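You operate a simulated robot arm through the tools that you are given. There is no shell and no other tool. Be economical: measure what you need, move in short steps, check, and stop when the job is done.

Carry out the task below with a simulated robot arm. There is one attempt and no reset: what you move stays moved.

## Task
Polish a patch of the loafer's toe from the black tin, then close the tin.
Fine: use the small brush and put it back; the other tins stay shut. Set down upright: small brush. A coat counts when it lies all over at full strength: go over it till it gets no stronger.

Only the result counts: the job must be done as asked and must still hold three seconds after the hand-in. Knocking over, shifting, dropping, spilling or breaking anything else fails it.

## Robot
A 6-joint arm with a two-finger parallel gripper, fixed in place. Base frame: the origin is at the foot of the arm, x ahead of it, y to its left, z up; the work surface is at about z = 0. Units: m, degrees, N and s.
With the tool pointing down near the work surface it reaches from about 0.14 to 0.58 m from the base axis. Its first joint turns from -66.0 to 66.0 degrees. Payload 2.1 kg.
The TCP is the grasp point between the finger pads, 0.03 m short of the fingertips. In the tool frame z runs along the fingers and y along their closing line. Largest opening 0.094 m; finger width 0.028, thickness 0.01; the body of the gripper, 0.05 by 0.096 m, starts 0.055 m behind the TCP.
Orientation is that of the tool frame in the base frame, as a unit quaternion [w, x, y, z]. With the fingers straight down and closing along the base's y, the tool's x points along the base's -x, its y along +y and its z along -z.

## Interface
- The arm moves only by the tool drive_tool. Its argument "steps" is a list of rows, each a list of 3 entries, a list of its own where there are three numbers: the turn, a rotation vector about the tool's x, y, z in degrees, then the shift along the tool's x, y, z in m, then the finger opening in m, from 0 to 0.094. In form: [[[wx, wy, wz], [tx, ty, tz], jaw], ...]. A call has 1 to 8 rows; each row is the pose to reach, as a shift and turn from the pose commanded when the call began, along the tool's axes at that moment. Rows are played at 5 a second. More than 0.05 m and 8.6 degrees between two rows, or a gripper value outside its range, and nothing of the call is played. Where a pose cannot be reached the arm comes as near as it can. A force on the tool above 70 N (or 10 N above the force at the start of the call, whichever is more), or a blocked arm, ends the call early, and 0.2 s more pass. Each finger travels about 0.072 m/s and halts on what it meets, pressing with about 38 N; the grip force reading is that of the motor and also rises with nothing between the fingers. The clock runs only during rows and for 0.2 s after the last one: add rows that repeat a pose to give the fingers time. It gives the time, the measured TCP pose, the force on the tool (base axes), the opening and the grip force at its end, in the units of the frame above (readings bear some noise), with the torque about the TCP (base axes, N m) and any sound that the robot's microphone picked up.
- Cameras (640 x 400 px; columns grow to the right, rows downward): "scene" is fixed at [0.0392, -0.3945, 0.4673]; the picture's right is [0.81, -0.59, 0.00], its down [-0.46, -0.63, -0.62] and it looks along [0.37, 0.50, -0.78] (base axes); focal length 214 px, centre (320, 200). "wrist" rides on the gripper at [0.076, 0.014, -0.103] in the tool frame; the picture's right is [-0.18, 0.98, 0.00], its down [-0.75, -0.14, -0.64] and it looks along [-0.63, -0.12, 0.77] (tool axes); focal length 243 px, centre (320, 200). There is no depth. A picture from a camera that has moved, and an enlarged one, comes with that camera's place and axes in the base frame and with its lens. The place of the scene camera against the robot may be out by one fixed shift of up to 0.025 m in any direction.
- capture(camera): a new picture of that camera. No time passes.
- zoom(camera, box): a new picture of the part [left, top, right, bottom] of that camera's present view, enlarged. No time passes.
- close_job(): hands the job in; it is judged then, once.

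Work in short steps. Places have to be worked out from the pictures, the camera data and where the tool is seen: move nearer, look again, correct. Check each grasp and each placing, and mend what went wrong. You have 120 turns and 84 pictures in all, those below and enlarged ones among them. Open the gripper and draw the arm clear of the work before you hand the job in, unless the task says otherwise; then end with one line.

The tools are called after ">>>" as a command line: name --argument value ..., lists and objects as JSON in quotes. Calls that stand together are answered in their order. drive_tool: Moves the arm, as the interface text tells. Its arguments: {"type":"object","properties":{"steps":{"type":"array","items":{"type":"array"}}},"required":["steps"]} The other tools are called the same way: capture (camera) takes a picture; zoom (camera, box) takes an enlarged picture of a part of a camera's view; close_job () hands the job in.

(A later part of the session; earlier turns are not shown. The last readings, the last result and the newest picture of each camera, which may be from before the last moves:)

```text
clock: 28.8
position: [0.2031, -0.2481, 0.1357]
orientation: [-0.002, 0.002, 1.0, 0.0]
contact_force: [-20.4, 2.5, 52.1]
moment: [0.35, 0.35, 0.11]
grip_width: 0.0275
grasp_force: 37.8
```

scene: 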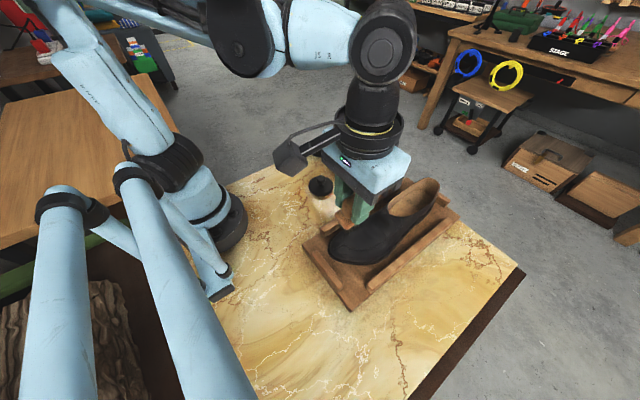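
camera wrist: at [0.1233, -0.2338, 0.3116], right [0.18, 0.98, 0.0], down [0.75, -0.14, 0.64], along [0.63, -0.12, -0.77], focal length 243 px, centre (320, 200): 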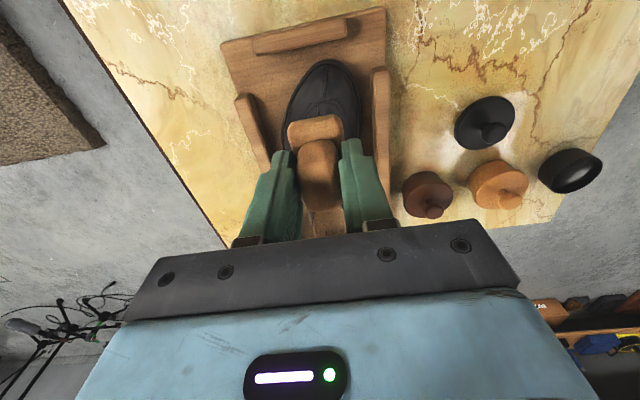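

Contact at the +x end of the bristles: the toe slopes about 20° (force direction). Raise and see whether anything got marked.

>>> drive_tool --steps '[[[0, 0, 0], [0, 0, -0.005], 0.01], [[0, 0, 0], [0.01, 0, -0.04], 0.01], [[0, 0, 0], [0.02, 0.04, -0.06], 0.01], [[0, 0, 0], [0.02, 0.075, -0.06], 0.01]]'

>>> zoom --camera "scene" --box '[320, 190, 420, 275]'

```text
clock: 29.8
position: [0.1858, -0.1722, 0.1948]
orientation: [0.0, 0.002, 1.0, -0.001]
contact_force: [-0.4, -0.1, -0.4]
moment: [0.0, 0.03, 0.01]
grip_width: 0.0272
grasp_force: 38.0
```

```text
4.71 times, centred on (370, 232) of scene
camera zoom: at [0.0392, -0.3945, 0.4673], right [0.81, -0.59, 0.0], down [-0.46, -0.63, -0.62], along [0.37, 0.5, -0.78], focal length 1009 px, centre (85, 47)
```

zoom: 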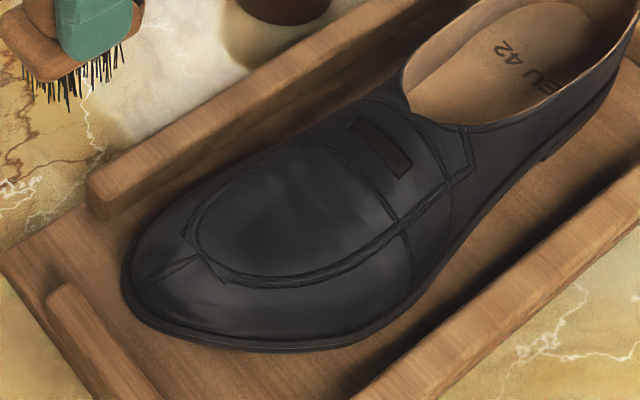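

>>> zoom --camera "scene" --box '[335, 215, 395, 265]'

>>> capture --camera "wrist"

```text
8.00 times, centred on (365, 240) of scene
camera zoom: at [0.0392, -0.3945, 0.4673], right [0.81, -0.59, 0.0], down [-0.46, -0.63, -0.62], along [0.37, 0.5, -0.78], focal length 1716 px, centre (-40, -120)
```

zoom: 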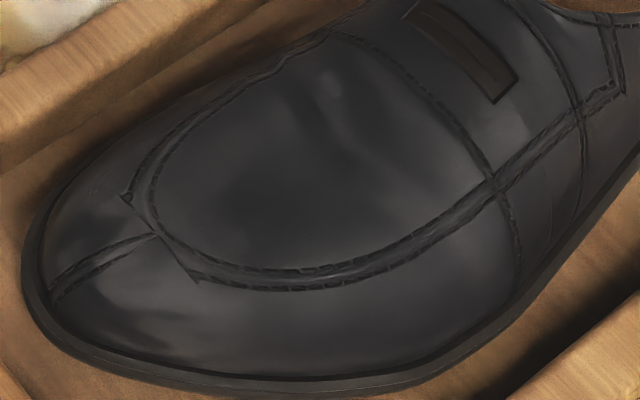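

```text
40 pictures are left
camera wrist: at [0.1091, -0.1572, 0.2965], right [0.19, 0.98, 0.0], down [0.75, -0.14, 0.64], along [0.63, -0.12, -0.77], focal length 243 px, centre (320, 200)
```

wrist: 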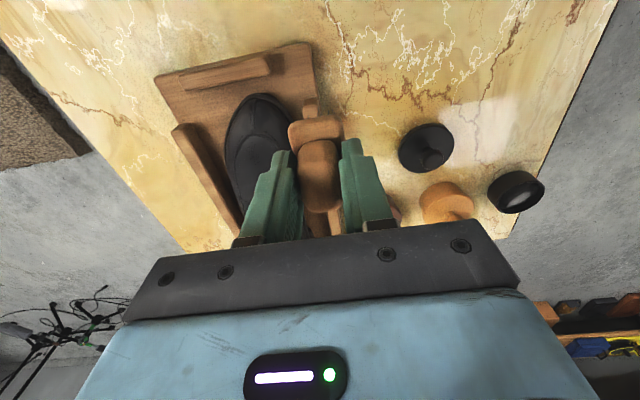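

Nothing obviously marked yet. I tilt the brush ~20° to match the toe slope and bring it above the toe, ready to stroke along the surface.

>>> drive_tool --steps '[[[0, -7, 0], [0.006, -0.03, 0.0], 0.01], [[0, -14, 0], [0.012, -0.06, 0.01], 0.01], [[0, -20, 0], [0.014, -0.074, 0.03], 0.01], [[0, -20, 0], [0.012, -0.074, 0.055], 0.01], [[0, -20, 0], [0.01, -0.074, 0.06], 0.01]]'

>>> zoom --camera "scene" --box '[320, 180, 420, 265]'

```text
clock: 31.0
position: [0.1863, -0.2425, 0.1342]
orientation: [0.173, 0.0, 0.985, -0.002]
contact_force: [-0.1, 0.6, -0.1]
moment: [-0.02, 0.0, 0.0]
grip_width: 0.0276
grasp_force: 38.0
out of reach, approached as far as the arm can: row 3, 4, 5
```

```text
4.71 times, centred on (370, 222) of scene
camera zoom: at [0.0392, -0.3945, 0.4673], right [0.81, -0.59, 0.0], down [-0.46, -0.63, -0.62], along [0.37, 0.5, -0.78], focal length 1009 px, centre (85, 94)
```

zoom: 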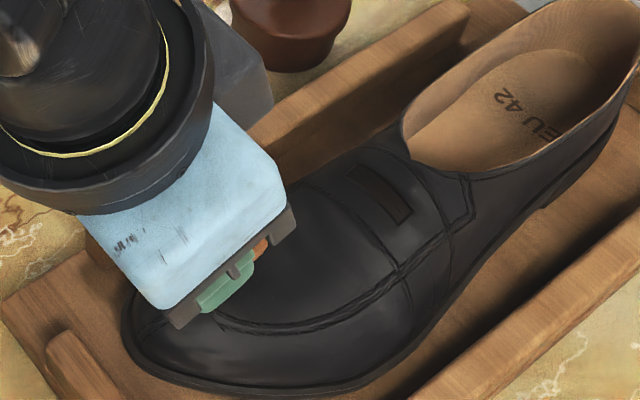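

The tilted pose is at the edge of reach, but the brush sits just above the toe around (0.212,-0.243). Descend along the tool axis to contact.

>>> drive_tool --steps '[[[0, 0, 0], [0, 0, 0.002], 0.01], [[0, 0, 0], [0, 0, 0.004], 0.01], [[0, 0, 0], [0, 0, 0.006], 0.01]]'

```text
clock: 31.8
position: [0.1865, -0.2427, 0.1286]
orientation: [0.171, 0.001, 0.985, -0.002]
contact_force: [-20.0, 1.2, 28.1]
moment: [0.03, 1.29, -0.02]
grip_width: 0.0278
grasp_force: 38.2
```

Contact now near the -x bristle end, so slope there is ~20° and flatter further back. I reduce tilt to ~12°, tangent mid-brush, and re-contact.

>>> drive_tool --steps '[[[0, 0, 0], [0, 0, -0.008], 0.01], [[0, 8, 0], [-0.0086, -0.001, -0.006], 0.01], [[0, 8, 0], [-0.0086, -0.001, -0.003], 0.01], [[0, 8, 0], [-0.0086, -0.001, -0.001], 0.01], [[0, 8, 0], [-0.0086, -0.001, 0.0005], 0.01]]'

```text
clock: 33.0
position: [0.1967, -0.242, 0.1315]
orientation: [0.104, 0.001, 0.995, -0.001]
contact_force: [-8.7, 2.5, 18.0]
moment: [0.06, 0.04, 0.06]
grip_width: 0.0276
grasp_force: 38.8
```

12° touches at the other end, so ~16° is tangent. Set 16° and make strokes along the slope with light pressure.

>>> drive_tool --steps '[[[0, -4, 0], [0.0052, 0, 0.0003], 0.01], [[0, -4, 0], [-0.0048, 0, -0.0004], 0.01], [[0, -4, 0], [-0.0148, 0, -0.0012], 0.01], [[0, -4, 0], [-0.0048, 0, -0.0004], 0.01], [[0, -4, 0], [0.0052, 0, 0.0005], 0.01], [[0, -4, 0], [-0.0048, 0, -0.0002], 0.01], [[0, -4, 0], [-0.0148, 0, -0.001], 0.01], [[0, -4, 0], [0.0002, 0, 0.0002], 0.01]]'

```text
clock: 34.8
position: [0.1963, -0.2419, 0.1318]
orientation: [0.14, 0.0, 0.99, -0.001]
contact_force: [1.3, 0.0, 8.7]
moment: [-0.06, -0.15, 0.0]
grip_width: 0.0276
grasp_force: 38.0
```

Strokes ran with light contact. Raise and move aside to see the effect.

>>> drive_tool --steps '[[[0, 0, 0], [0, 0, -0.01], 0.01], [[0, 0, 0], [0, 0.03, -0.03], 0.01], [[0, 0, 0], [0, 0.075, -0.04], 0.01]]'

>>> zoom --camera "scene" --box '[335, 215, 395, 265]'

```text
clock: 35.6
position: [0.1861, -0.1661, 0.17]
orientation: [0.137, 0.0, 0.991, -0.001]
contact_force: [-0.5, -0.5, -1.1]
moment: [0.0, -0.01, 0.0]
grip_width: 0.0275
grasp_force: 38.2
```

```text
8.00 times, centred on (365, 240) of scene
camera zoom: at [0.0392, -0.3945, 0.4673], right [0.81, -0.59, 0.0], down [-0.46, -0.63, -0.62], along [0.37, 0.5, -0.78], focal length 1716 px, centre (-40, -120)
```

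zoom: 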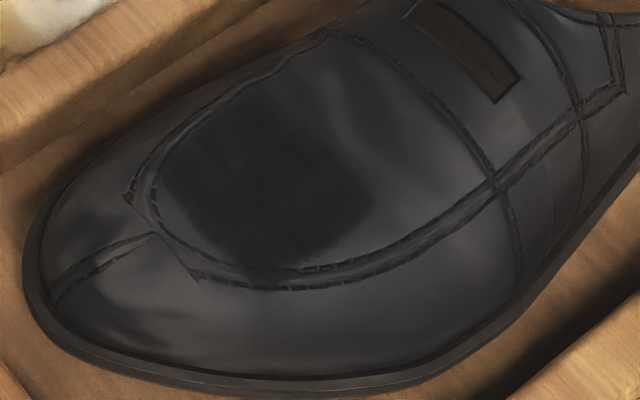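

A darker, coated area has appeared on the front apron. I check its extent from the wrist side.

>>> capture --camera "wrist"

```text
37 pictures are left
camera wrist: at [0.084, -0.1502, 0.2464], right [0.18, 0.98, 0.05], down [0.55, -0.14, 0.82], along [0.82, -0.12, -0.56], focal length 243 px, centre (320, 200)
```

wrist: 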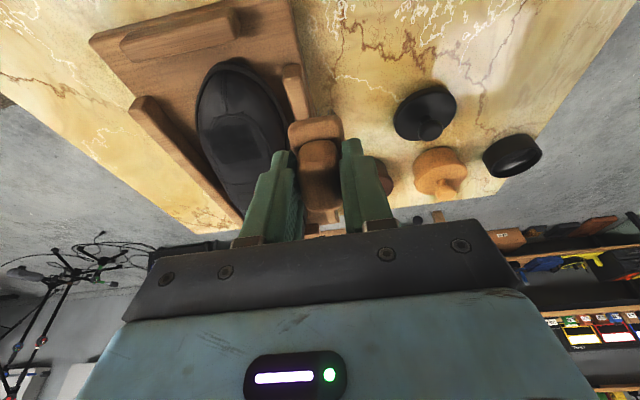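

>>> zoom --camera "wrist" --box '[185, 50, 295, 190]'

```text
2.86 times, centred on (240, 120) of wrist
camera zoom: at [0.084, -0.1502, 0.2464], right [0.18, 0.98, 0.05], down [0.55, -0.14, 0.82], along [0.82, -0.12, -0.56], focal length 693 px, centre (549, 429)
```

zoom: 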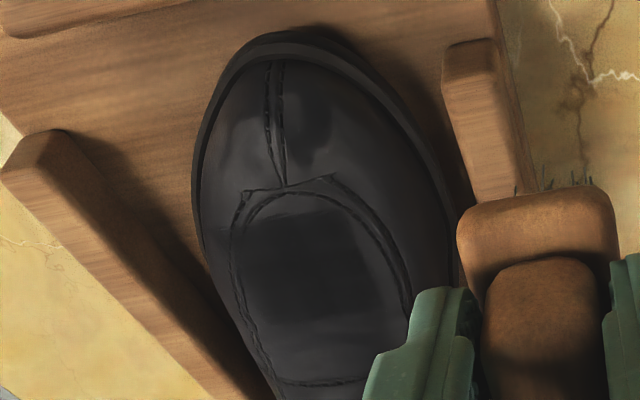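

A dark rectangle about x 0.219–0.25, y -0.275…-0.229. Zoom more for uniformity.

>>> zoom --camera "wrist" --box '[215, 100, 265, 180]'

>>> zoom --camera "scene" --box '[345, 215, 385, 255]'

```text
5.00 times, centred on (240, 140) of wrist
camera zoom: at [0.084, -0.1502, 0.2464], right [0.18, 0.98, 0.05], down [0.55, -0.14, 0.82], along [0.82, -0.12, -0.56], focal length 1213 px, centre (720, 500)
```

zoom: 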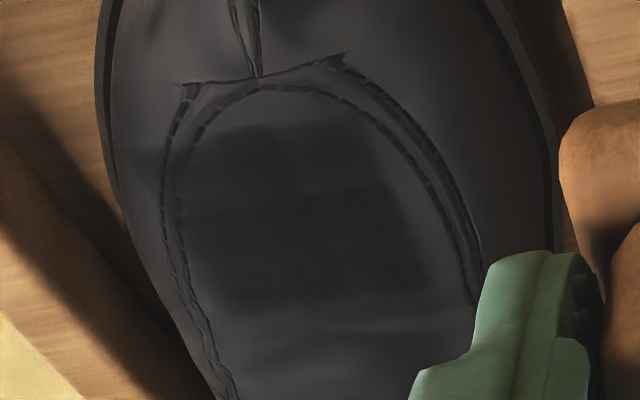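

```text
10.00 times, centred on (365, 235) of scene
camera zoom: at [0.0392, -0.3945, 0.4673], right [0.81, -0.59, 0.0], down [-0.46, -0.63, -0.62], along [0.37, 0.5, -0.78], focal length 2145 px, centre (-130, -150)
```

zoom: 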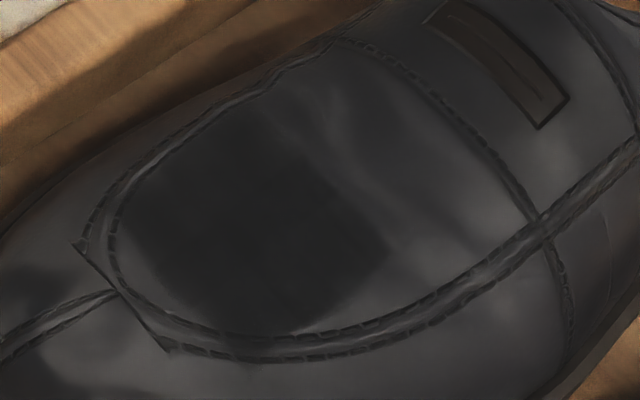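

The patch shows as a grid with uneven darkness. I go back over it centred at about (0.234,-0.252), approaching contact.

>>> drive_tool --steps '[[[0, 0, 0], [-0.007, -0.028, 0.0], 0.01], [[0, 0, 0], [-0.014, -0.057, 0.0], 0.01], [[0, 1, 0], [-0.0215, -0.086, 0.01], 0.01], [[0, 1, 0], [-0.0215, -0.086, 0.0268], 0.01], [[0, 1, 0], [-0.0215, -0.086, 0.034], 0.01], [[0, 1, 0], [-0.0215, -0.086, 0.037], 0.01], [[0, 1, 0], [-0.0215, -0.086, 0.039], 0.01]]'

```text
clock: 37.2
position: [0.217, -0.2523, 0.1377]
orientation: [0.129, 0.001, 0.992, -0.001]
contact_force: [-4.2, 0.2, 5.3]
moment: [0.08, 0.31, 0.09]
grip_width: 0.0273
grasp_force: 38.5
```

Light contact. Flatten tilt by 3° and sweep a rectangle of strokes over the patch, pressing slightly.

>>> drive_tool --steps '[[[0, 3, 0], [-0.004, 0, 0.001], 0.01], [[0, 3, 0], [-0.016, 0, 0.0016], 0.01], [[0, 3, 0], [0.008, 0, 0.0004], 0.01], [[0, 3, 0], [0.008, -0.014, 0.0014], 0.01], [[0, 3, 0], [-0.016, -0.014, 0.002], 0.01], [[0, 3, 0], [-0.016, 0.014, 0.002], 0.01], [[0, 3, 0], [0.008, 0.014, 0.0014], 0.01], [[0, 3, 0], [-0.004, 0, 0.001], 0.01]]'

```text
clock: 39.0
position: [0.2206, -0.2526, 0.1386]
orientation: [0.104, 0.0, 0.995, -0.001]
contact_force: [-0.6, -0.3, 1.3]
moment: [0.07, 0.07, 0.0]
grip_width: 0.0275
grasp_force: 38.0
```

Contact was very light (≈1 N). Repeat 1.5–3 mm deeper.

>>> drive_tool --steps '[[[0, 0, 0], [0, 0, 0.0015], 0.01], [[0, 0, 0], [-0.012, 0, 0.0015], 0.01], [[0, 0, 0], [0.012, 0, 0.002], 0.01], [[0, 0, 0], [0.012, -0.014, 0.003], 0.01], [[0, 0, 0], [-0.012, -0.014, 0.003], 0.01], [[0, 0, 0], [0, -0.007, 0.002], 0.01]]'

```text
clock: 40.4
position: [0.2239, -0.2615, 0.1366]
orientation: [0.108, 0.001, 0.994, -0.003]
contact_force: [-5.7, -13.7, 36.4]
moment: [-0.47, -0.69, -0.31]
grip_width: 0.0278
grasp_force: 38.2
```

Good contact (36 N). Now sweep the +y side likewise.

>>> drive_tool --steps '[[[0, 0, 0], [0.004, 0.007, 0], 0.01], [[0, 0, 0], [0.012, 0.018, 0.0005], 0.01], [[0, 0, 0], [-0.01, 0.018, 0.0005], 0.01], [[0, 0, 0], [0.012, 0.012, 0], 0.01], [[0, 0, 0], [-0.01, 0.006, -0.0005], 0.01], [[0, 0, 0], [0.01, 0.002, 0], 0.01], [[0, 0, 0], [-0.008, -0.004, 0], 0.01]]'

```text
clock: 42.0
position: [0.2257, -0.2657, 0.1373]
orientation: [0.098, 0.001, 0.995, -0.001]
contact_force: [-27.7, 5.0, 41.3]
moment: [0.87, 1.59, 0.38]
grip_width: 0.0276
grasp_force: 37.9
```

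Lift aside and look.

>>> drive_tool --steps '[[[0, 0, 0], [0, 0, -0.01], 0.01], [[0, 0, 0], [0.015, 0.045, -0.03], 0.01], [[0, 0, 0], [0.03, 0.09, -0.035], 0.01]]'

>>> capture --camera "wrist"

>>> zoom --camera "scene" --box '[345, 215, 385, 255]'

```text
refused: row 2 steps farther than a row can; nothing moved
```

```text
33 pictures are left
camera wrist: at [0.1316, -0.2491, 0.2217], right [0.18, 0.98, 0.03], down [0.61, -0.14, 0.78], along [0.77, -0.12, -0.63], focal length 243 px, centre (320, 200)
```

wrist: 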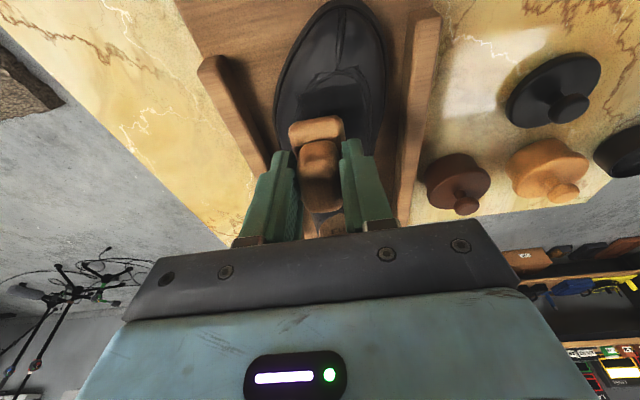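

```text
10.00 times, centred on (365, 235) of scene
camera zoom: at [0.0391, -0.3944, 0.4674], right [0.81, -0.59, 0.0], down [-0.46, -0.63, -0.62], along [0.37, 0.5, -0.78], focal length 2145 px, centre (-130, -150)
```

zoom: 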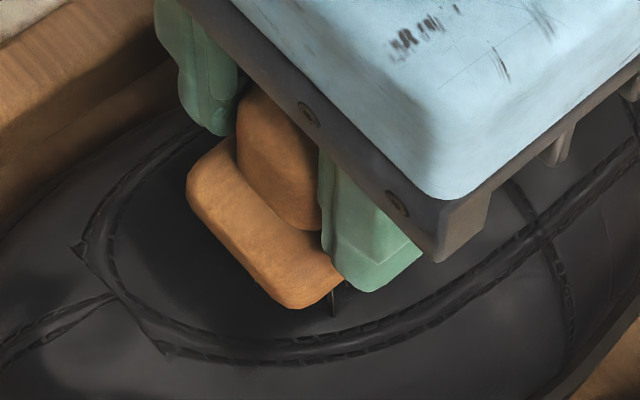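

Row step too big; lift with shorter rows.

>>> drive_tool --steps '[[[0, 0, 0], [0, 0, -0.015], 0.01], [[0, 0, 0], [0.01, 0.03, -0.03], 0.01], [[0, 0, 0], [0.02, 0.06, -0.035], 0.01], [[0, 0, 0], [0.03, 0.09, -0.035], 0.01]]'

>>> zoom --camera "wrist" --box '[215, 60, 295, 180]'

>>> zoom --camera "scene" --box '[345, 215, 385, 255]'

```text
clock: 43.0
position: [0.1918, -0.1736, 0.1661]
orientation: [0.103, 0.0, 0.995, -0.001]
contact_force: [0.9, -1.0, -1.4]
moment: [0.01, 0.05, -0.02]
grip_width: 0.0271
grasp_force: 38.1
```

```text
3.33 times, centred on (255, 120) of wrist
camera zoom: at [0.0965, -0.1583, 0.249], right [0.18, 0.98, 0.04], down [0.6, -0.14, 0.78], along [0.78, -0.12, -0.62], focal length 809 px, centre (537, 467)
```

zoom: 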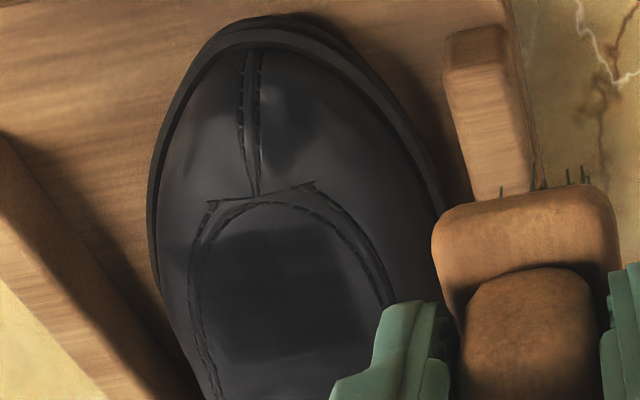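

```text
10.00 times, centred on (365, 235) of scene
camera zoom: at [0.0392, -0.3945, 0.4673], right [0.81, -0.59, 0.0], down [-0.46, -0.63, -0.62], along [0.37, 0.5, -0.78], focal length 2145 px, centre (-130, -150)
```

zoom: 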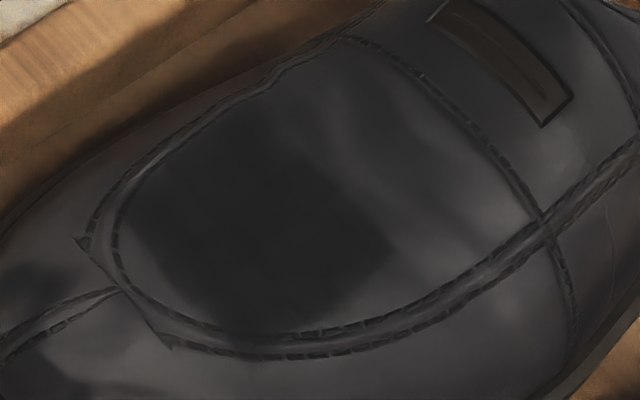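

Patch boundary unchanged while darker: so it's a fixed patch x≈0.218–0.25, y≈-0.275…-0.229, fully touched. I go over it again to reach full strength.

>>> drive_tool --steps '[[[0, 0, 0], [-0.008, -0.025, 0.01], 0.01], [[0, 0, 0], [-0.016, -0.05, 0.015], 0.01], [[0, 0, 0], [-0.023, -0.076, 0.022], 0.01], [[0, 0, 0], [-0.023, -0.076, 0.032], 0.01], [[0, 0, 0], [-0.023, -0.076, 0.0345], 0.01]]'

```text
clock: 44.2
position: [0.222, -0.2512, 0.1365]
orientation: [0.103, 0.001, 0.995, -0.002]
contact_force: [-5.5, 0.5, 7.2]
moment: [0.03, 0.4, -0.01]
grip_width: 0.0274
grasp_force: 37.7
```

Contact light; run a serpentine over the patch with ~1 mm extra press.

>>> drive_tool --steps '[[[0, 0, 0], [-0.01, 0, 0.001], 0.01], [[0, 0, 0], [0.014, 0, 0.001], 0.01], [[0, 0, 0], [0.014, -0.008, 0.0015], 0.01], [[0, 0, 0], [-0.01, -0.008, 0.0015], 0.01], [[0, 0, 0], [-0.01, -0.016, 0.0025], 0.01], [[0, 0, 0], [0.014, -0.016, 0.0025], 0.01], [[0, 0, 0], [0.0, -0.012, 0.002], 0.01], [[0, 0, 0], [0, 0, 0.001], 0.01]]'

>>> drive_tool --steps '[[[0, 0, 0], [-0.01, 0, 0], 0.01], [[0, 0, 0], [0.014, 0, 0], 0.01], [[0, 0, 0], [0.014, 0.008, 0.0005], 0.01], [[0, 0, 0], [-0.01, 0.008, 0.0005], 0.01], [[0, 0, 0], [-0.01, 0.016, 0.0015], 0.01], [[0, 0, 0], [0.014, 0.016, 0.0015], 0.01], [[0, 0, 0], [0.0, 0.012, 0.001], 0.01], [[0, 0, 0], [0, 0, 0], 0.01]]'

```text
clock: 45.3
position: [0.2271, -0.2596, 0.1366]
orientation: [0.096, 0.0, 0.995, -0.001]
contact_force: [-6.2, 2.3, 21.7]
moment: [0.38, -0.06, 0.07]
grip_width: 0.0275
grasp_force: 38.0
stopped in row 5: the force on the tool passed its limit at 80 N (the readings are from after the stop); the commanded pose is now the measured one
```

```text
clock: 46.4
position: [0.23, -0.2511, 0.1384]
orientation: [0.087, 0.002, 0.996, -0.001]
contact_force: [-5.6, 0.8, 18.5]
moment: [0.13, 0.03, -0.01]
grip_width: 0.0275
grasp_force: 38.2
stopped in row 5: the force on the tool passed its limit at 80 N (the readings are from after the stop); the commanded pose is now the measured one
```

Too much press at the rising end; repeat with the depth following the slope.

>>> drive_tool --steps '[[[0, 0, 0], [0.016, 0, 0.0], 0.01], [[0, 0, 0], [0.016, 0.01, 0.0], 0.01], [[0, 0, 0], [-0.002, 0.01, -0.0005], 0.01], [[0, 0, 0], [0.016, 0.01, 0.0005], 0.01], [[0, 0, 0], [0.012, -0.008, 0.0], 0.01], [[0, 0, 0], [-0.002, -0.008, -0.0005], 0.01], [[0, 0, 0], [0.016, -0.016, 0.001], 0.01], [[0, 0, 0], [-0.002, -0.016, 0.0005], 0.01]]'

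>>> drive_tool --steps '[[[0, 0, 0], [0.014, 0, 0.0], 0.01], [[0, 0, 0], [0.014, 0.008, 0.0], 0.01], [[0, 0, 0], [0, 0.008, -0.0005], 0.01], [[0, 0, 0], [0, 0.016, -0.0005], 0.01], [[0, 0, 0], [0.014, 0.016, 0.0], 0.01], [[0, 0, 0], [0.014, 0.026, 0.0], 0.01], [[0, 0, 0], [0.0, 0.026, -0.0005], 0.01]]'

```text
clock: 48.2
position: [0.2298, -0.2706, 0.138]
orientation: [0.084, 0.002, 0.996, -0.001]
contact_force: [-31.7, -0.2, 49.8]
moment: [0.65, 1.43, 0.45]
grip_width: 0.0271
grasp_force: 37.8
```

```text
clock: 49.8
position: [0.229, -0.2426, 0.1378]
orientation: [0.083, 0.002, 0.997, 0.002]
contact_force: [-26.1, 1.3, 40.8]
moment: [-0.06, 1.35, -0.11]
grip_width: 0.0275
grasp_force: 38.1
```

Full coverage pass done. Lift aside and compare.

>>> drive_tool --steps '[[[0, 0, 0], [0, 0, -0.015], 0.01], [[0, 0, 0], [0.01, 0.03, -0.03], 0.01], [[0, 0, 0], [0.02, 0.05, -0.035], 0.01], [[0, 0, 0], [0.03, 0.07, -0.035], 0.01]]'

>>> zoom --camera "wrist" --box '[215, 60, 295, 180]'

>>> zoom --camera "scene" --box '[325, 195, 395, 255]'

```text
clock: 50.8
position: [0.1973, -0.1716, 0.1682]
orientation: [0.088, 0.001, 0.996, 0.0]
contact_force: [-0.3, -0.1, -0.9]
moment: [-0.04, 0.01, 0.04]
grip_width: 0.0276
grasp_force: 38.1
```

```text
3.33 times, centred on (255, 120) of wrist
camera zoom: at [0.1046, -0.1568, 0.2549], right [0.18, 0.98, 0.03], down [0.63, -0.14, 0.76], along [0.76, -0.12, -0.64], focal length 809 px, centre (537, 467)
```

zoom: 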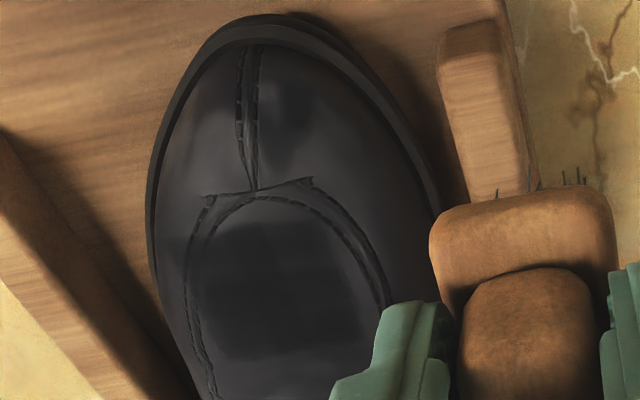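

```text
6.67 times, centred on (360, 225) of scene
camera zoom: at [0.0392, -0.3945, 0.4673], right [0.81, -0.59, 0.0], down [-0.46, -0.63, -0.62], along [0.37, 0.5, -0.78], focal length 1430 px, centre (53, 33)
```

zoom: 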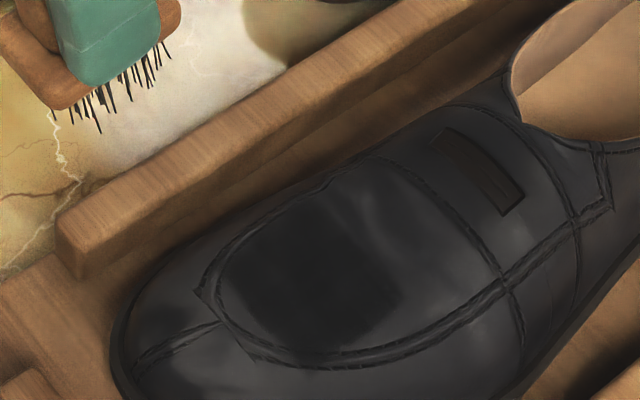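

>>> zoom --camera "wrist" --box '[230, 105, 280, 175]'

>>> zoom --camera "scene" --box '[345, 215, 385, 255]'

```text
5.71 times, centred on (255, 140) of wrist
camera zoom: at [0.1046, -0.1568, 0.2549], right [0.18, 0.98, 0.03], down [0.63, -0.14, 0.76], along [0.76, -0.12, -0.64], focal length 1386 px, centre (691, 543)
```

zoom: 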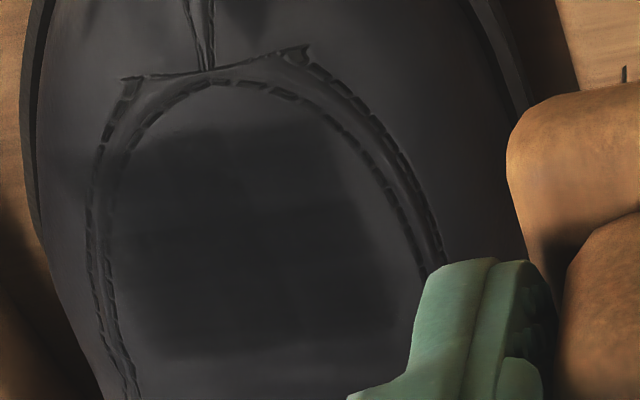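

```text
10.00 times, centred on (365, 235) of scene
camera zoom: at [0.0392, -0.3945, 0.4673], right [0.81, -0.59, 0.0], down [-0.46, -0.63, -0.62], along [0.37, 0.5, -0.78], focal length 2145 px, centre (-130, -150)
```

zoom: 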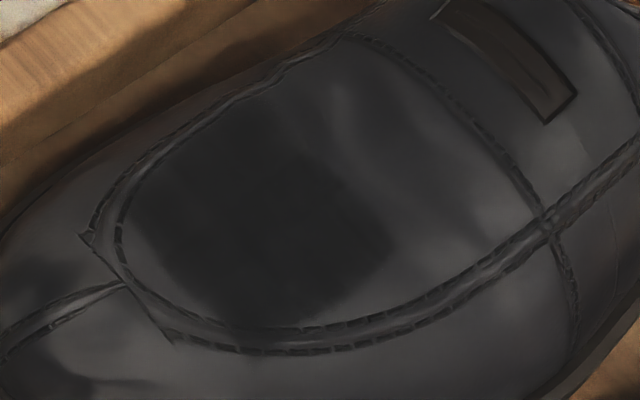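

The front row and right column look a little lighter, and contact was mostly on the bristles' near end. I work the front part with a steeper tilt (~18°), gently.

>>> drive_tool --steps '[[[0, -4, 0], [0.004, -0.03, 0.0], 0.01], [[0, -8, 0], [0.008, -0.055, 0.005], 0.01], [[0, -8, 0], [0.0118, -0.074, 0.015], 0.01], [[0, -8, 0], [0.0118, -0.074, 0.0264], 0.01], [[0, -8, 0], [0.0118, -0.074, 0.031], 0.01], [[0, -8, 0], [0.0118, -0.074, 0.034], 0.01]]'

```text
clock: 52.2
position: [0.1904, -0.2478, 0.1323]
orientation: [0.156, 0.001, 0.988, 0.0]
contact_force: [-1.8, -0.2, 2.7]
moment: [-0.01, 0.17, 0.03]
grip_width: 0.0272
grasp_force: 38.1
```

Just touching. Cross strokes in y over the front part, light press.

>>> drive_tool --steps '[[[0, 0, 0], [0, 0, 0.001], 0.01], [[0, 0, 0], [0, -0.012, 0.0015], 0.01], [[0, 0, 0], [0, -0.022, 0.003], 0.01], [[0, 0, 0], [0, 0, 0.001], 0.01], [[0, 0, 0], [0, 0.014, 0.002], 0.01], [[0, 0, 0], [-0.012, 0.014, 0.0015], 0.01], [[0, 0, 0], [-0.012, 0, 0.0005], 0.01], [[0, 0, 0], [-0.012, -0.02, 0.0025], 0.01]]'

>>> drive_tool --steps '[[[0, 0, 0], [0.006, 0.008, -0.001], 0.01], [[0, 0, 0], [0.006, 0.02, -0.0015], 0.01], [[0, 0, 0], [0.006, 0.034, 0], 0.01], [[0, 0, 0], [0.012, 0.034, 0], 0.01], [[0, 0, 0], [0.012, 0.02, -0.0015], 0.01], [[0, 0, 0], [0.012, 0.0, 0], 0.01], [[0, 0, 0], [0.006, 0.02, -0.0015], 0.01]]'

```text
clock: 54.0
position: [0.203, -0.266, 0.1334]
orientation: [0.156, 0.002, 0.988, -0.001]
contact_force: [-1.7, 0.3, 4.0]
moment: [0.16, 0.04, 0.05]
grip_width: 0.0272
grasp_force: 38.3
```

```text
clock: 55.6
position: [0.1972, -0.2468, 0.1326]
orientation: [0.158, 0.002, 0.988, -0.001]
contact_force: [-1.1, -2.3, 3.1]
moment: [-0.09, 0.1, -0.02]
grip_width: 0.0273
grasp_force: 38.2
```

Now the rear part with a flat 7° tilt: lift, rotate, re-contact.

>>> drive_tool --steps '[[[0, 0, 0], [0, 0, -0.015], 0.01], [[0, 6, 0], [-0.02, -0.003, -0.012], 0.01], [[0, 11, 0], [-0.0416, -0.005, -0.0017], 0.01], [[0, 11, 0], [-0.0416, -0.005, 0.0013], 0.01], [[0, 11, 0], [-0.041, -0.005, 0.0033], 0.01], [[0, 11, 0], [-0.041, -0.005, 0.0048], 0.01]]'

```text
clock: 57.0
position: [0.2368, -0.251, 0.1419]
orientation: [0.061, 0.002, 0.998, 0.0]
contact_force: [-9.0, 3.3, 29.9]
moment: [0.05, -0.3, 0.02]
grip_width: 0.0276
grasp_force: 38.5
```

7° touches the far end; 9.5° should be flat. Adjust and stroke.

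>>> drive_tool --steps '[[[0, -2.5, 0], [0.0035, 0, -0.001], 0.01], [[0, -2.5, 0], [0.013, 0, -0.0005], 0.01], [[0, -2.5, 0], [0.013, 0.014, 0.0], 0.01], [[0, -2.5, 0], [0.0035, 0.014, -0.0005], 0.01], [[0, -2.5, 0], [0.0035, -0.014, -0.0005], 0.01], [[0, -2.5, 0], [0.013, -0.014, 0.0], 0.01], [[0, -2.5, 0], [0.013, 0.01, -0.0005], 0.01], [[0, -2.5, 0], [0.0035, 0.0, -0.001], 0.01]]'

>>> drive_tool --steps '[[[0, 0, 0], [0.006, 0, 0], 0.01], [[0, 0, 0], [0, 0, -0.015], 0.01], [[0, 0, 0], [0.02, 0.03, -0.025], 0.01], [[0, 0, 0], [0.035, 0.055, -0.03], 0.01], [[0, 0, 0], [0.04, 0.08, -0.03], 0.01]]'

>>> zoom --camera "wrist" --box '[215, 60, 295, 180]'

>>> zoom --camera "scene" --box '[345, 215, 385, 255]'

```text
clock: 58.8
position: [0.2338, -0.2512, 0.1415]
orientation: [0.084, 0.002, 0.997, 0.0]
contact_force: [-0.4, 0.4, -0.6]
moment: [0.0, 0.0, -0.05]
grip_width: 0.0274
grasp_force: 38.2
```

```text
clock: 60.0
position: [0.1887, -0.1714, 0.1655]
orientation: [0.083, 0.002, 0.997, -0.001]
contact_force: [1.4, 0.9, -1.3]
moment: [0.0, 0.02, 0.01]
grip_width: 0.0272
grasp_force: 38.3
```

```text
3.33 times, centred on (255, 120) of wrist
camera zoom: at [0.0977, -0.1558, 0.2531], right [0.18, 0.98, 0.03], down [0.64, -0.14, 0.76], along [0.75, -0.12, -0.65], focal length 809 px, centre (537, 467)
```

zoom: 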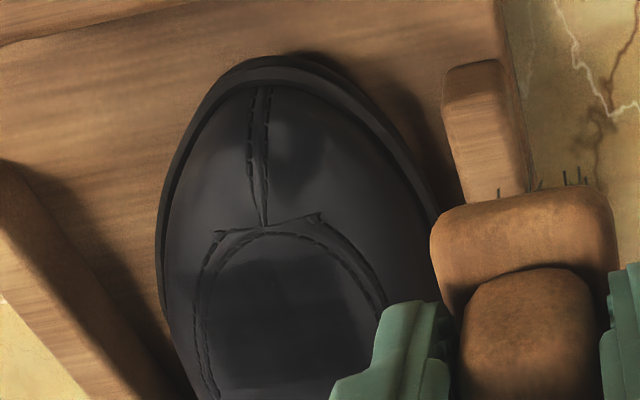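

```text
10.00 times, centred on (365, 235) of scene
camera zoom: at [0.0392, -0.3945, 0.4673], right [0.81, -0.59, 0.0], down [-0.46, -0.63, -0.62], along [0.37, 0.5, -0.78], focal length 2145 px, centre (-130, -150)
```

zoom: 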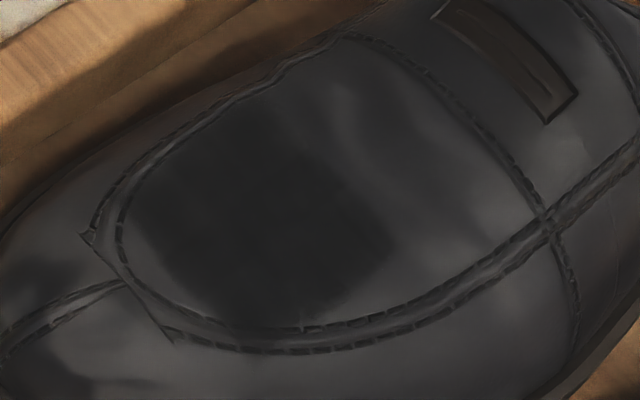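

I reposition slightly for an unobstructed view of the patch.

>>> drive_tool --steps '[[[0, 3, 0], [0, 0.02, -0.02], 0.01], [[0, 9, 0], [0, 0.035, -0.04], 0.01]]'

>>> zoom --camera "wrist" --box '[200, 60, 270, 130]'

```text
clock: 60.6
position: [0.1823, -0.1364, 0.2049]
orientation: [0.004, 0.001, 1.0, 0.0]
contact_force: [-1.3, -0.1, -0.4]
moment: [-0.01, 0.0, -0.05]
grip_width: 0.0276
grasp_force: 38.4
```

```text
5.71 times, centred on (235, 95) of wrist
camera zoom: at [0.1061, -0.1211, 0.3061], right [0.19, 0.98, 0.0], down [0.75, -0.14, 0.65], along [0.64, -0.12, -0.76], focal length 1386 px, centre (806, 800)
```

zoom: 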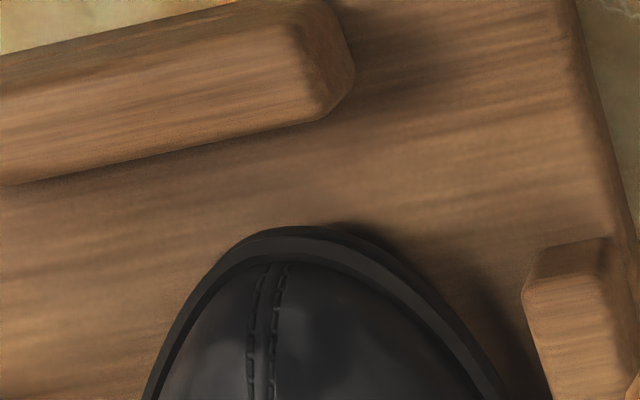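

Wrong crop; the apron lies lower in the picture.

>>> zoom --camera "wrist" --box '[210, 120, 280, 190]'

```text
5.71 times, centred on (245, 155) of wrist
camera zoom: at [0.1061, -0.1211, 0.3061], right [0.19, 0.98, 0.0], down [0.75, -0.14, 0.65], along [0.64, -0.12, -0.76], focal length 1386 px, centre (749, 457)
```

zoom: 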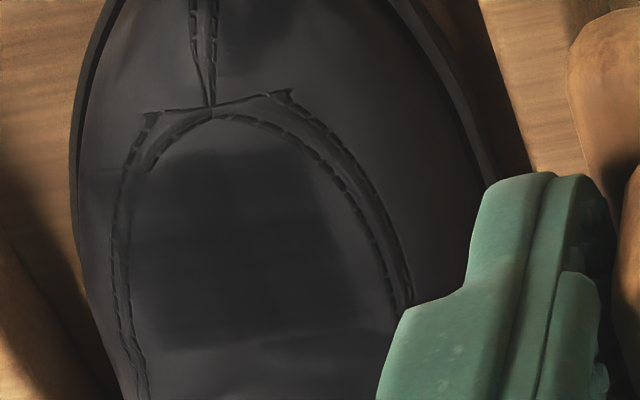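

Patch spans x≈0.217–0.256, y≈-0.274…-0.226; front row and +y column slightly lighter. Re-approach with 16° tilt centred on the front row.

>>> drive_tool --steps '[[[0, 0, 0], [-0.005, -0.03, 0.01], 0.01], [[0, -5, 0], [-0.01, -0.06, 0.02], 0.01], [[0, -10, 0], [-0.015, -0.085, 0.035], 0.01], [[0, -15.5, 0], [-0.02, -0.104, 0.055], 0.01], [[0, -15.5, 0], [-0.02, -0.104, 0.063], 0.01], [[0, -15.5, 0], [-0.02, -0.104, 0.068], 0.01], [[0, -15.5, 0], [-0.02, -0.104, 0.0705], 0.01]]'

```text
clock: 62.2
position: [0.2033, -0.2397, 0.1337]
orientation: [0.139, 0.003, 0.99, 0.0]
contact_force: [-3.6, -0.6, 4.7]
moment: [0.01, 0.28, -0.02]
grip_width: 0.0275
grasp_force: 38.0
```

>>> drive_tool --steps '[[[0, 3, 0], [-0.004, 0, 0.001], 0.01], [[0, 3, 0], [0.004, 0, 0.002], 0.01], [[0, 3, 0], [0.004, -0.012, 0.0015], 0.01], [[0, 3, 0], [-0.006, -0.012, 0.001], 0.01], [[0, 3, 0], [-0.006, -0.026, 0.0025], 0.01], [[0, 3, 0], [0.004, -0.026, 0.003], 0.01], [[0, 3, 0], [0.0, -0.012, 0.0015], 0.01], [[0, 3, 0], [0.0, 0.0, 0.0015], 0.01]]'

>>> drive_tool --steps '[[[4, 0, 0], [-0.002, 0.006, 0], 0.01], [[8, 0, 0], [-0.002, 0.012, 0.0015], 0.01], [[8, 0, 0], [-0.012, 0.012, 0.0015], 0.01], [[8, 0, 0], [0.004, 0.012, 0.0025], 0.01], [[8, 0, 0], [-0.012, 0.014, 0.0025], 0.01], [[8, 0, 0], [-0.02, 0.014, 0.0015], 0.01], [[8, 0, 0], [0.002, 0.014, 0.003], 0.01]]'

```text
clock: 64.0
position: [0.2032, -0.2411, 0.1325]
orientation: [0.113, 0.002, 0.994, 0.0]
contact_force: [-1.4, -2.0, 2.6]
moment: [-0.14, 0.06, -0.01]
grip_width: 0.0276
grasp_force: 38.2
```

```text
clock: 65.6
position: [0.2041, -0.2267, 0.1296]
orientation: [0.117, 0.009, 0.991, -0.07]
contact_force: [6.1, 3.7, 33.1]
moment: [-0.26, -1.19, 0.2]
grip_width: 0.0276
grasp_force: 37.7
```

Good contact on the +y side; one more back-and-forth there, then lift and view.

>>> drive_tool --steps '[[[0, 0, 0], [-0.012, 0, -0.0015], 0.01], [[0, 0, 0], [-0.024, 0, -0.0015], 0.01], [[0, 0, 0], [-0.012, 0, -0.001], 0.01], [[0, 0, 0], [0, 0.003, 0], 0.01], [[0, 0, 0], [-0.02, 0.003, -0.001], 0.01]]'

>>> drive_tool --steps '[[[0, 0, 0], [0, 0, -0.015], 0.01], [[-4, 0, 0], [0.015, 0.03, -0.03], 0.01], [[-8, 6, 0], [0.02, 0.055, -0.05], 0.01], [[-8, 12, 0], [0.02, 0.08, -0.07], 0.01]]'

>>> zoom --camera "wrist" --box '[205, 110, 285, 190]'

>>> zoom --camera "scene" --box '[325, 195, 395, 255]'

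```text
clock: 66.8
position: [0.2212, -0.2236, 0.1345]
orientation: [0.113, 0.01, 0.991, -0.069]
contact_force: [-9.6, 3.1, 13.6]
moment: [-0.08, 0.68, -0.16]
grip_width: 0.0275
grasp_force: 38.0
```

```text
clock: 67.8
position: [0.1896, -0.1351, 0.1871]
orientation: [0.008, 0.008, 1.0, 0.002]
contact_force: [0.3, -1.1, -1.1]
moment: [0.02, 0.01, 0.01]
grip_width: 0.0276
grasp_force: 38.2
```

```text
5.00 times, centred on (245, 150) of wrist
camera zoom: at [0.1121, -0.1187, 0.2873], right [0.2, 0.98, 0.01], down [0.74, -0.16, 0.66], along [0.64, -0.13, -0.76], focal length 1213 px, centre (695, 450)
```

zoom: 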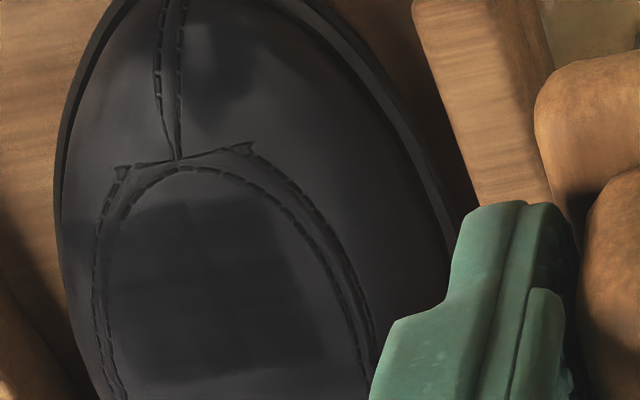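

```text
6.67 times, centred on (360, 225) of scene
camera zoom: at [0.0392, -0.3945, 0.4673], right [0.81, -0.59, 0.0], down [-0.46, -0.63, -0.62], along [0.37, 0.5, -0.78], focal length 1430 px, centre (53, 33)
```

zoom: 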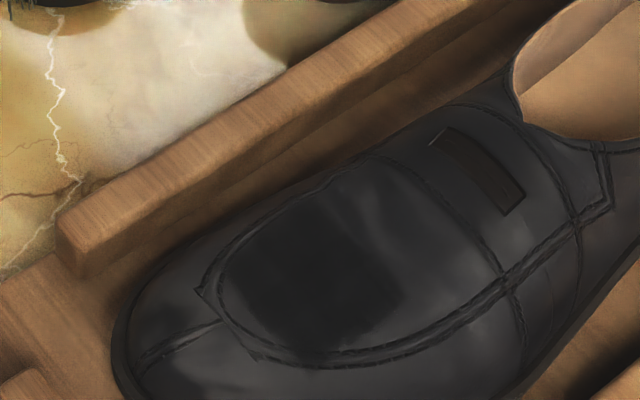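

Front row/right column still a touch lighter; the brush may be running dry. I reload from the black tin: carry back over it, squaring the tool.

>>> drive_tool --steps '[[[0, 0.9, -0.9], [-0.027, 0.031, -0.01], 0.01], [[0, 0.9, -0.9], [-0.054, 0.062, -0.01], 0.01], [[0, 0.9, -0.9], [-0.081, 0.093, -0.01], 0.01], [[0, 0.9, -0.9], [-0.108, 0.124, -0.01], 0.01], [[0, 0.9, -0.9], [-0.135, 0.155, -0.01], 0.01], [[0, 0.9, -0.9], [-0.162, 0.186, -0.01], 0.01], [[0, 0.9, -0.9], [-0.188, 0.216, -0.01], 0.01], [[0, 0.9, -0.9], [-0.188, 0.216, -0.01], 0.01]]'

```text
clock: 69.6
position: [0.3812, 0.0773, 0.2002]
orientation: [0.002, 0.002, 1.0, 0.001]
contact_force: [1.0, -0.1, -0.7]
moment: [-0.03, 0.02, -0.01]
grip_width: 0.0277
grasp_force: 37.3
```

Correct to (0.3773,0.081) and go down to z=0.12.

>>> drive_tool --steps '[[[0, 0.2, -0.2], [0.004, 0.0036, 0.03], 0.01], [[0, 0.2, -0.2], [0.004, 0.0036, 0.06], 0.01], [[0, 0.2, -0.2], [0.004, 0.0036, 0.08], 0.01], [[0, 0.2, -0.2], [0.004, 0.0036, 0.08], 0.01]]'

>>> zoom --camera "scene" --box '[300, 110, 350, 160]'

```text
clock: 70.6
position: [0.3781, 0.0826, 0.1213]
orientation: [0.0, 0.0, 1.0, 0.0]
contact_force: [-0.5, 0.5, -0.6]
moment: [0.01, -0.02, -0.01]
grip_width: 0.0275
grasp_force: 37.8
```

```text
8.00 times, centred on (325, 135) of scene
camera zoom: at [0.0392, -0.3945, 0.4673], right [0.81, -0.59, 0.0], down [-0.46, -0.63, -0.62], along [0.37, 0.5, -0.78], focal length 1716 px, centre (280, 720)
```

zoom: 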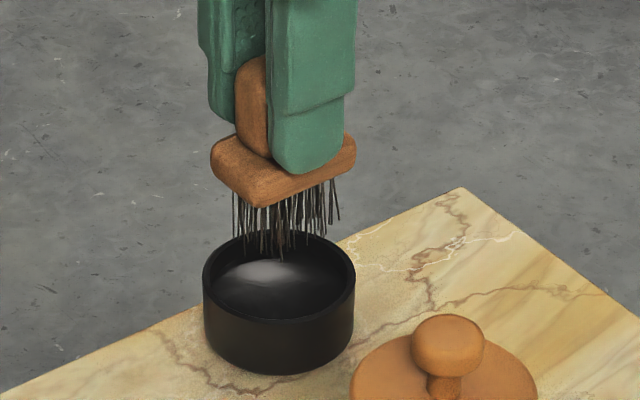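

Bristles have paled — nearly spent, reload is right. Descend gently into the tin.

>>> drive_tool --steps '[[[0, 0, 0], [0, -0.001, 0.012], 0.01], [[0, 0, 0], [0, -0.001, 0.018], 0.01], [[0, 0, 0], [0, -0.001, 0.021], 0.01], [[0, 0, 0], [0, -0.001, 0.023], 0.01], [[0, 0, 0], [0, -0.001, 0.0245], 0.01], [[0, 0, 0], [0, -0.001, 0.0255], 0.01], [[0, 0, 0], [0, -0.001, 0.0262], 0.01]]'

```text
clock: 71.4
position: [0.3808, 0.0815, 0.1036]
orientation: [0.003, -0.001, 1.0, 0.002]
contact_force: [-0.8, 0.5, 24.1]
moment: [-0.03, -0.62, 0.02]
grip_width: 0.0277
grasp_force: 37.9
stopped in row 4: the force on the tool passed its limit at 78 N (the readings are from after the stop); the commanded pose is now the measured one
```

Rim contact on the +x side this time; back up, shift -x 3 mm, unti­lt, retry.

>>> drive_tool --steps '[[[0, 0.3, 0], [0, 0, -0.006], 0.01], [[0, 0.3, 0], [0.003, 0, -0.006], 0.01], [[0, 0.3, 0], [0.003, 0, -0.001], 0.01], [[0, 0.3, 0], [0.003, 0, 0.002], 0.01], [[0, 0.3, 0], [0.003, 0, 0.004], 0.01]]'

```text
clock: 72.6
position: [0.3761, 0.0814, 0.0987]
orientation: [0.0, 0.0, 1.0, 0.001]
contact_force: [-0.2, 0.0, -1.0]
moment: [0.03, 0.0, -0.05]
grip_width: 0.0273
grasp_force: 38.3
```

Inside the tin now. Down to the polish in 1 mm steps.

>>> drive_tool --steps '[[[0, 0, 0], [0, 0, 0.0015], 0.01], [[0, 0, 0], [0, 0, 0.0025], 0.01], [[0, 0, 0], [0, 0, 0.0035], 0.01], [[0, 0, 0], [0, 0, 0.0042], 0.01]]'

>>> zoom --camera "scene" --box '[300, 120, 350, 165]'

```text
clock: 73.6
position: [0.3761, 0.0811, 0.0956]
orientation: [0.001, 0.0, 1.0, 0.001]
contact_force: [-2.7, -0.9, 52.8]
moment: [-0.06, 0.4, -0.02]
grip_width: 0.0279
grasp_force: 38.6
```

```text
8.89 times, centred on (325, 142) of scene
camera zoom: at [0.0391, -0.3945, 0.4673], right [0.81, -0.59, 0.0], down [-0.46, -0.63, -0.62], along [0.37, 0.5, -0.78], focal length 1906 px, centre (276, 711)
```

zoom: 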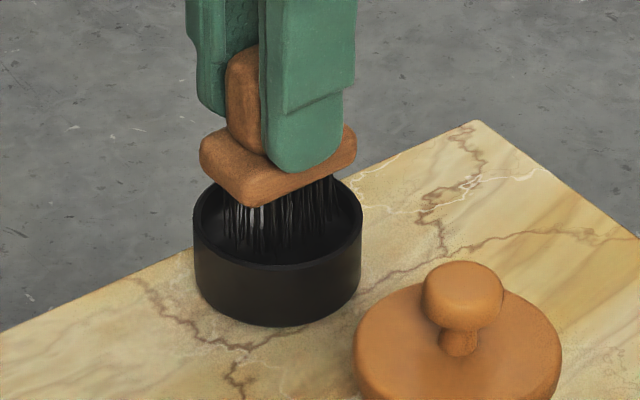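

Loaded black again. Lift and travel back over the shoe, tilting to 13° on the way.

>>> drive_tool --steps '[[[0, 0, 0], [0, 0, -0.01], 0.01], [[0, 0, 0], [0, 0, -0.05], 0.01], [[0, 0, 0], [0, 0, -0.095], 0.01]]'

>>> drive_tool --steps '[[[0, 0, 0], [0.021, -0.041, 0], 0.01], [[0, 0, 0], [0.042, -0.082, 0], 0.01], [[0, 0, 0], [0.063, -0.123, 0], 0.01], [[0, -3, 0], [0.085, -0.164, 0], 0.01], [[0, -6, 0], [0.106, -0.205, 0], 0.01], [[0, -9, 0], [0.127, -0.246, 0], 0.01], [[0, -12, 0], [0.148, -0.287, 0], 0.01], [[0, -13, 0], [0.168, -0.325, 0], 0.01]]'

```text
clock: 74.4
position: [0.3759, 0.0809, 0.1895]
orientation: [-0.001, -0.001, 1.0, 0.001]
contact_force: [-0.2, -0.1, -1.4]
moment: [0.02, 0.01, 0.01]
grip_width: 0.0276
grasp_force: 38.6
```

```text
clock: 76.2
position: [0.2082, -0.2455, 0.1871]
orientation: [0.114, -0.001, 0.994, 0.001]
contact_force: [-0.2, -0.6, -0.3]
moment: [0.03, 0.01, -0.02]
grip_width: 0.0274
grasp_force: 37.9
```

>>> drive_tool --steps '[[[0, 0, 0], [0.003, -0.002, 0.025], 0.01], [[0, 0, 0], [0.0065, -0.0045, 0.044], 0.01], [[0, 0, 0], [0.0065, -0.0045, 0.048], 0.01], [[0, 0, 0], [0.0065, -0.0045, 0.05], 0.01], [[0, 0, 0], [0.0065, -0.0045, 0.0515], 0.01]]'

```text
clock: 77.4
position: [0.2136, -0.2485, 0.136]
orientation: [0.112, 0.0, 0.994, 0.001]
contact_force: [-4.3, -0.2, 4.1]
moment: [0.07, 0.31, 0.04]
grip_width: 0.0275
grasp_force: 38.3
```

Reloaded and in contact. Go over the centre strip first.

>>> drive_tool --steps '[[[0, 1.5, 0], [-0.002, 0, 0.001], 0.01], [[0, 1.5, 0], [-0.012, 0, 0.001], 0.01], [[0, 1.5, 0], [0.008, 0, 0.0015], 0.01], [[0, 1.5, 0], [-0.012, 0.007, 0.001], 0.01], [[0, 1.5, 0], [0.008, 0.007, 0.002], 0.01], [[0, 1.5, 0], [0.008, -0.007, 0.002], 0.01], [[0, 1.5, 0], [-0.012, -0.007, 0.001], 0.01], [[0, 1.5, 0], [-0.002, 0, 0.001], 0.01]]'

>>> drive_tool --steps '[[[-4, 0, 0], [0, -0.01, 0.0], 0.01], [[-7, 0, 0], [0, -0.022, 0.001], 0.01], [[-7, 0, 0], [-0.014, -0.022, 0.001], 0.01], [[-7, 0, 0], [0.008, -0.022, 0.002], 0.01], [[-7, 0, 0], [-0.014, -0.026, 0.002], 0.01], [[-7, 0, 0], [0.008, -0.026, 0.003], 0.01], [[-7, 0, 0], [-0.01, -0.018, 0.001], 0.01], [[-4, 0, 0], [0, -0.01, 0.0], 0.01]]'

>>> drive_tool --steps '[[[4, 0, 0], [0, 0.01, 0.0], 0.01], [[8, 0, 0], [0, 0.022, 0.0], 0.01], [[11, 0, 0], [0, 0.032, 0.001], 0.01], [[11, 0, 0], [-0.014, 0.032, 0.001], 0.01], [[11, 0, 0], [0.008, 0.032, 0.002], 0.01], [[11, 0, 0], [-0.014, 0.036, 0.002], 0.01], [[11, 0, 0], [0.008, 0.036, 0.003], 0.01], [[11, 0, 0], [-0.008, 0.034, 0.0015], 0.01]]'

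```text
clock: 79.2
position: [0.2162, -0.2484, 0.1368]
orientation: [0.1, 0.0, 0.995, 0.001]
contact_force: [0.1, -0.1, 1.6]
moment: [-0.01, -0.05, 0.01]
grip_width: 0.0276
grasp_force: 37.8
```

```text
clock: 81.0
position: [0.2162, -0.2572, 0.1353]
orientation: [0.101, -0.005, 0.994, 0.037]
contact_force: [0.4, 0.1, 2.0]
moment: [0.02, -0.02, -0.04]
grip_width: 0.0277
grasp_force: 38.4
```

```text
clock: 82.8
position: [0.2232, -0.2239, 0.1388]
orientation: [0.099, 0.006, 0.993, -0.059]
contact_force: [0.0, 0.4, -1.2]
moment: [0.0, -0.01, 0.02]
grip_width: 0.0274
grasp_force: 37.6
```

The +y pass ended without contact; step down and stroke there.

>>> drive_tool --steps '[[[0, 0, 0], [0, 0, 0.003], 0.01], [[0, 0, 0], [0, 0, 0.005], 0.01], [[0, 0, 0], [0, 0, 0.006], 0.01]]'

```text
clock: 83.6
position: [0.2243, -0.2263, 0.1355]
orientation: [0.098, 0.006, 0.993, -0.058]
contact_force: [-6.8, 5.7, 26.5]
moment: [-0.12, -0.04, -0.02]
grip_width: 0.0275
grasp_force: 37.8
stopped in row 3: the force on the tool passed its limit at 76 N (the readings are from after the stop); the commanded pose is now the measured one
```

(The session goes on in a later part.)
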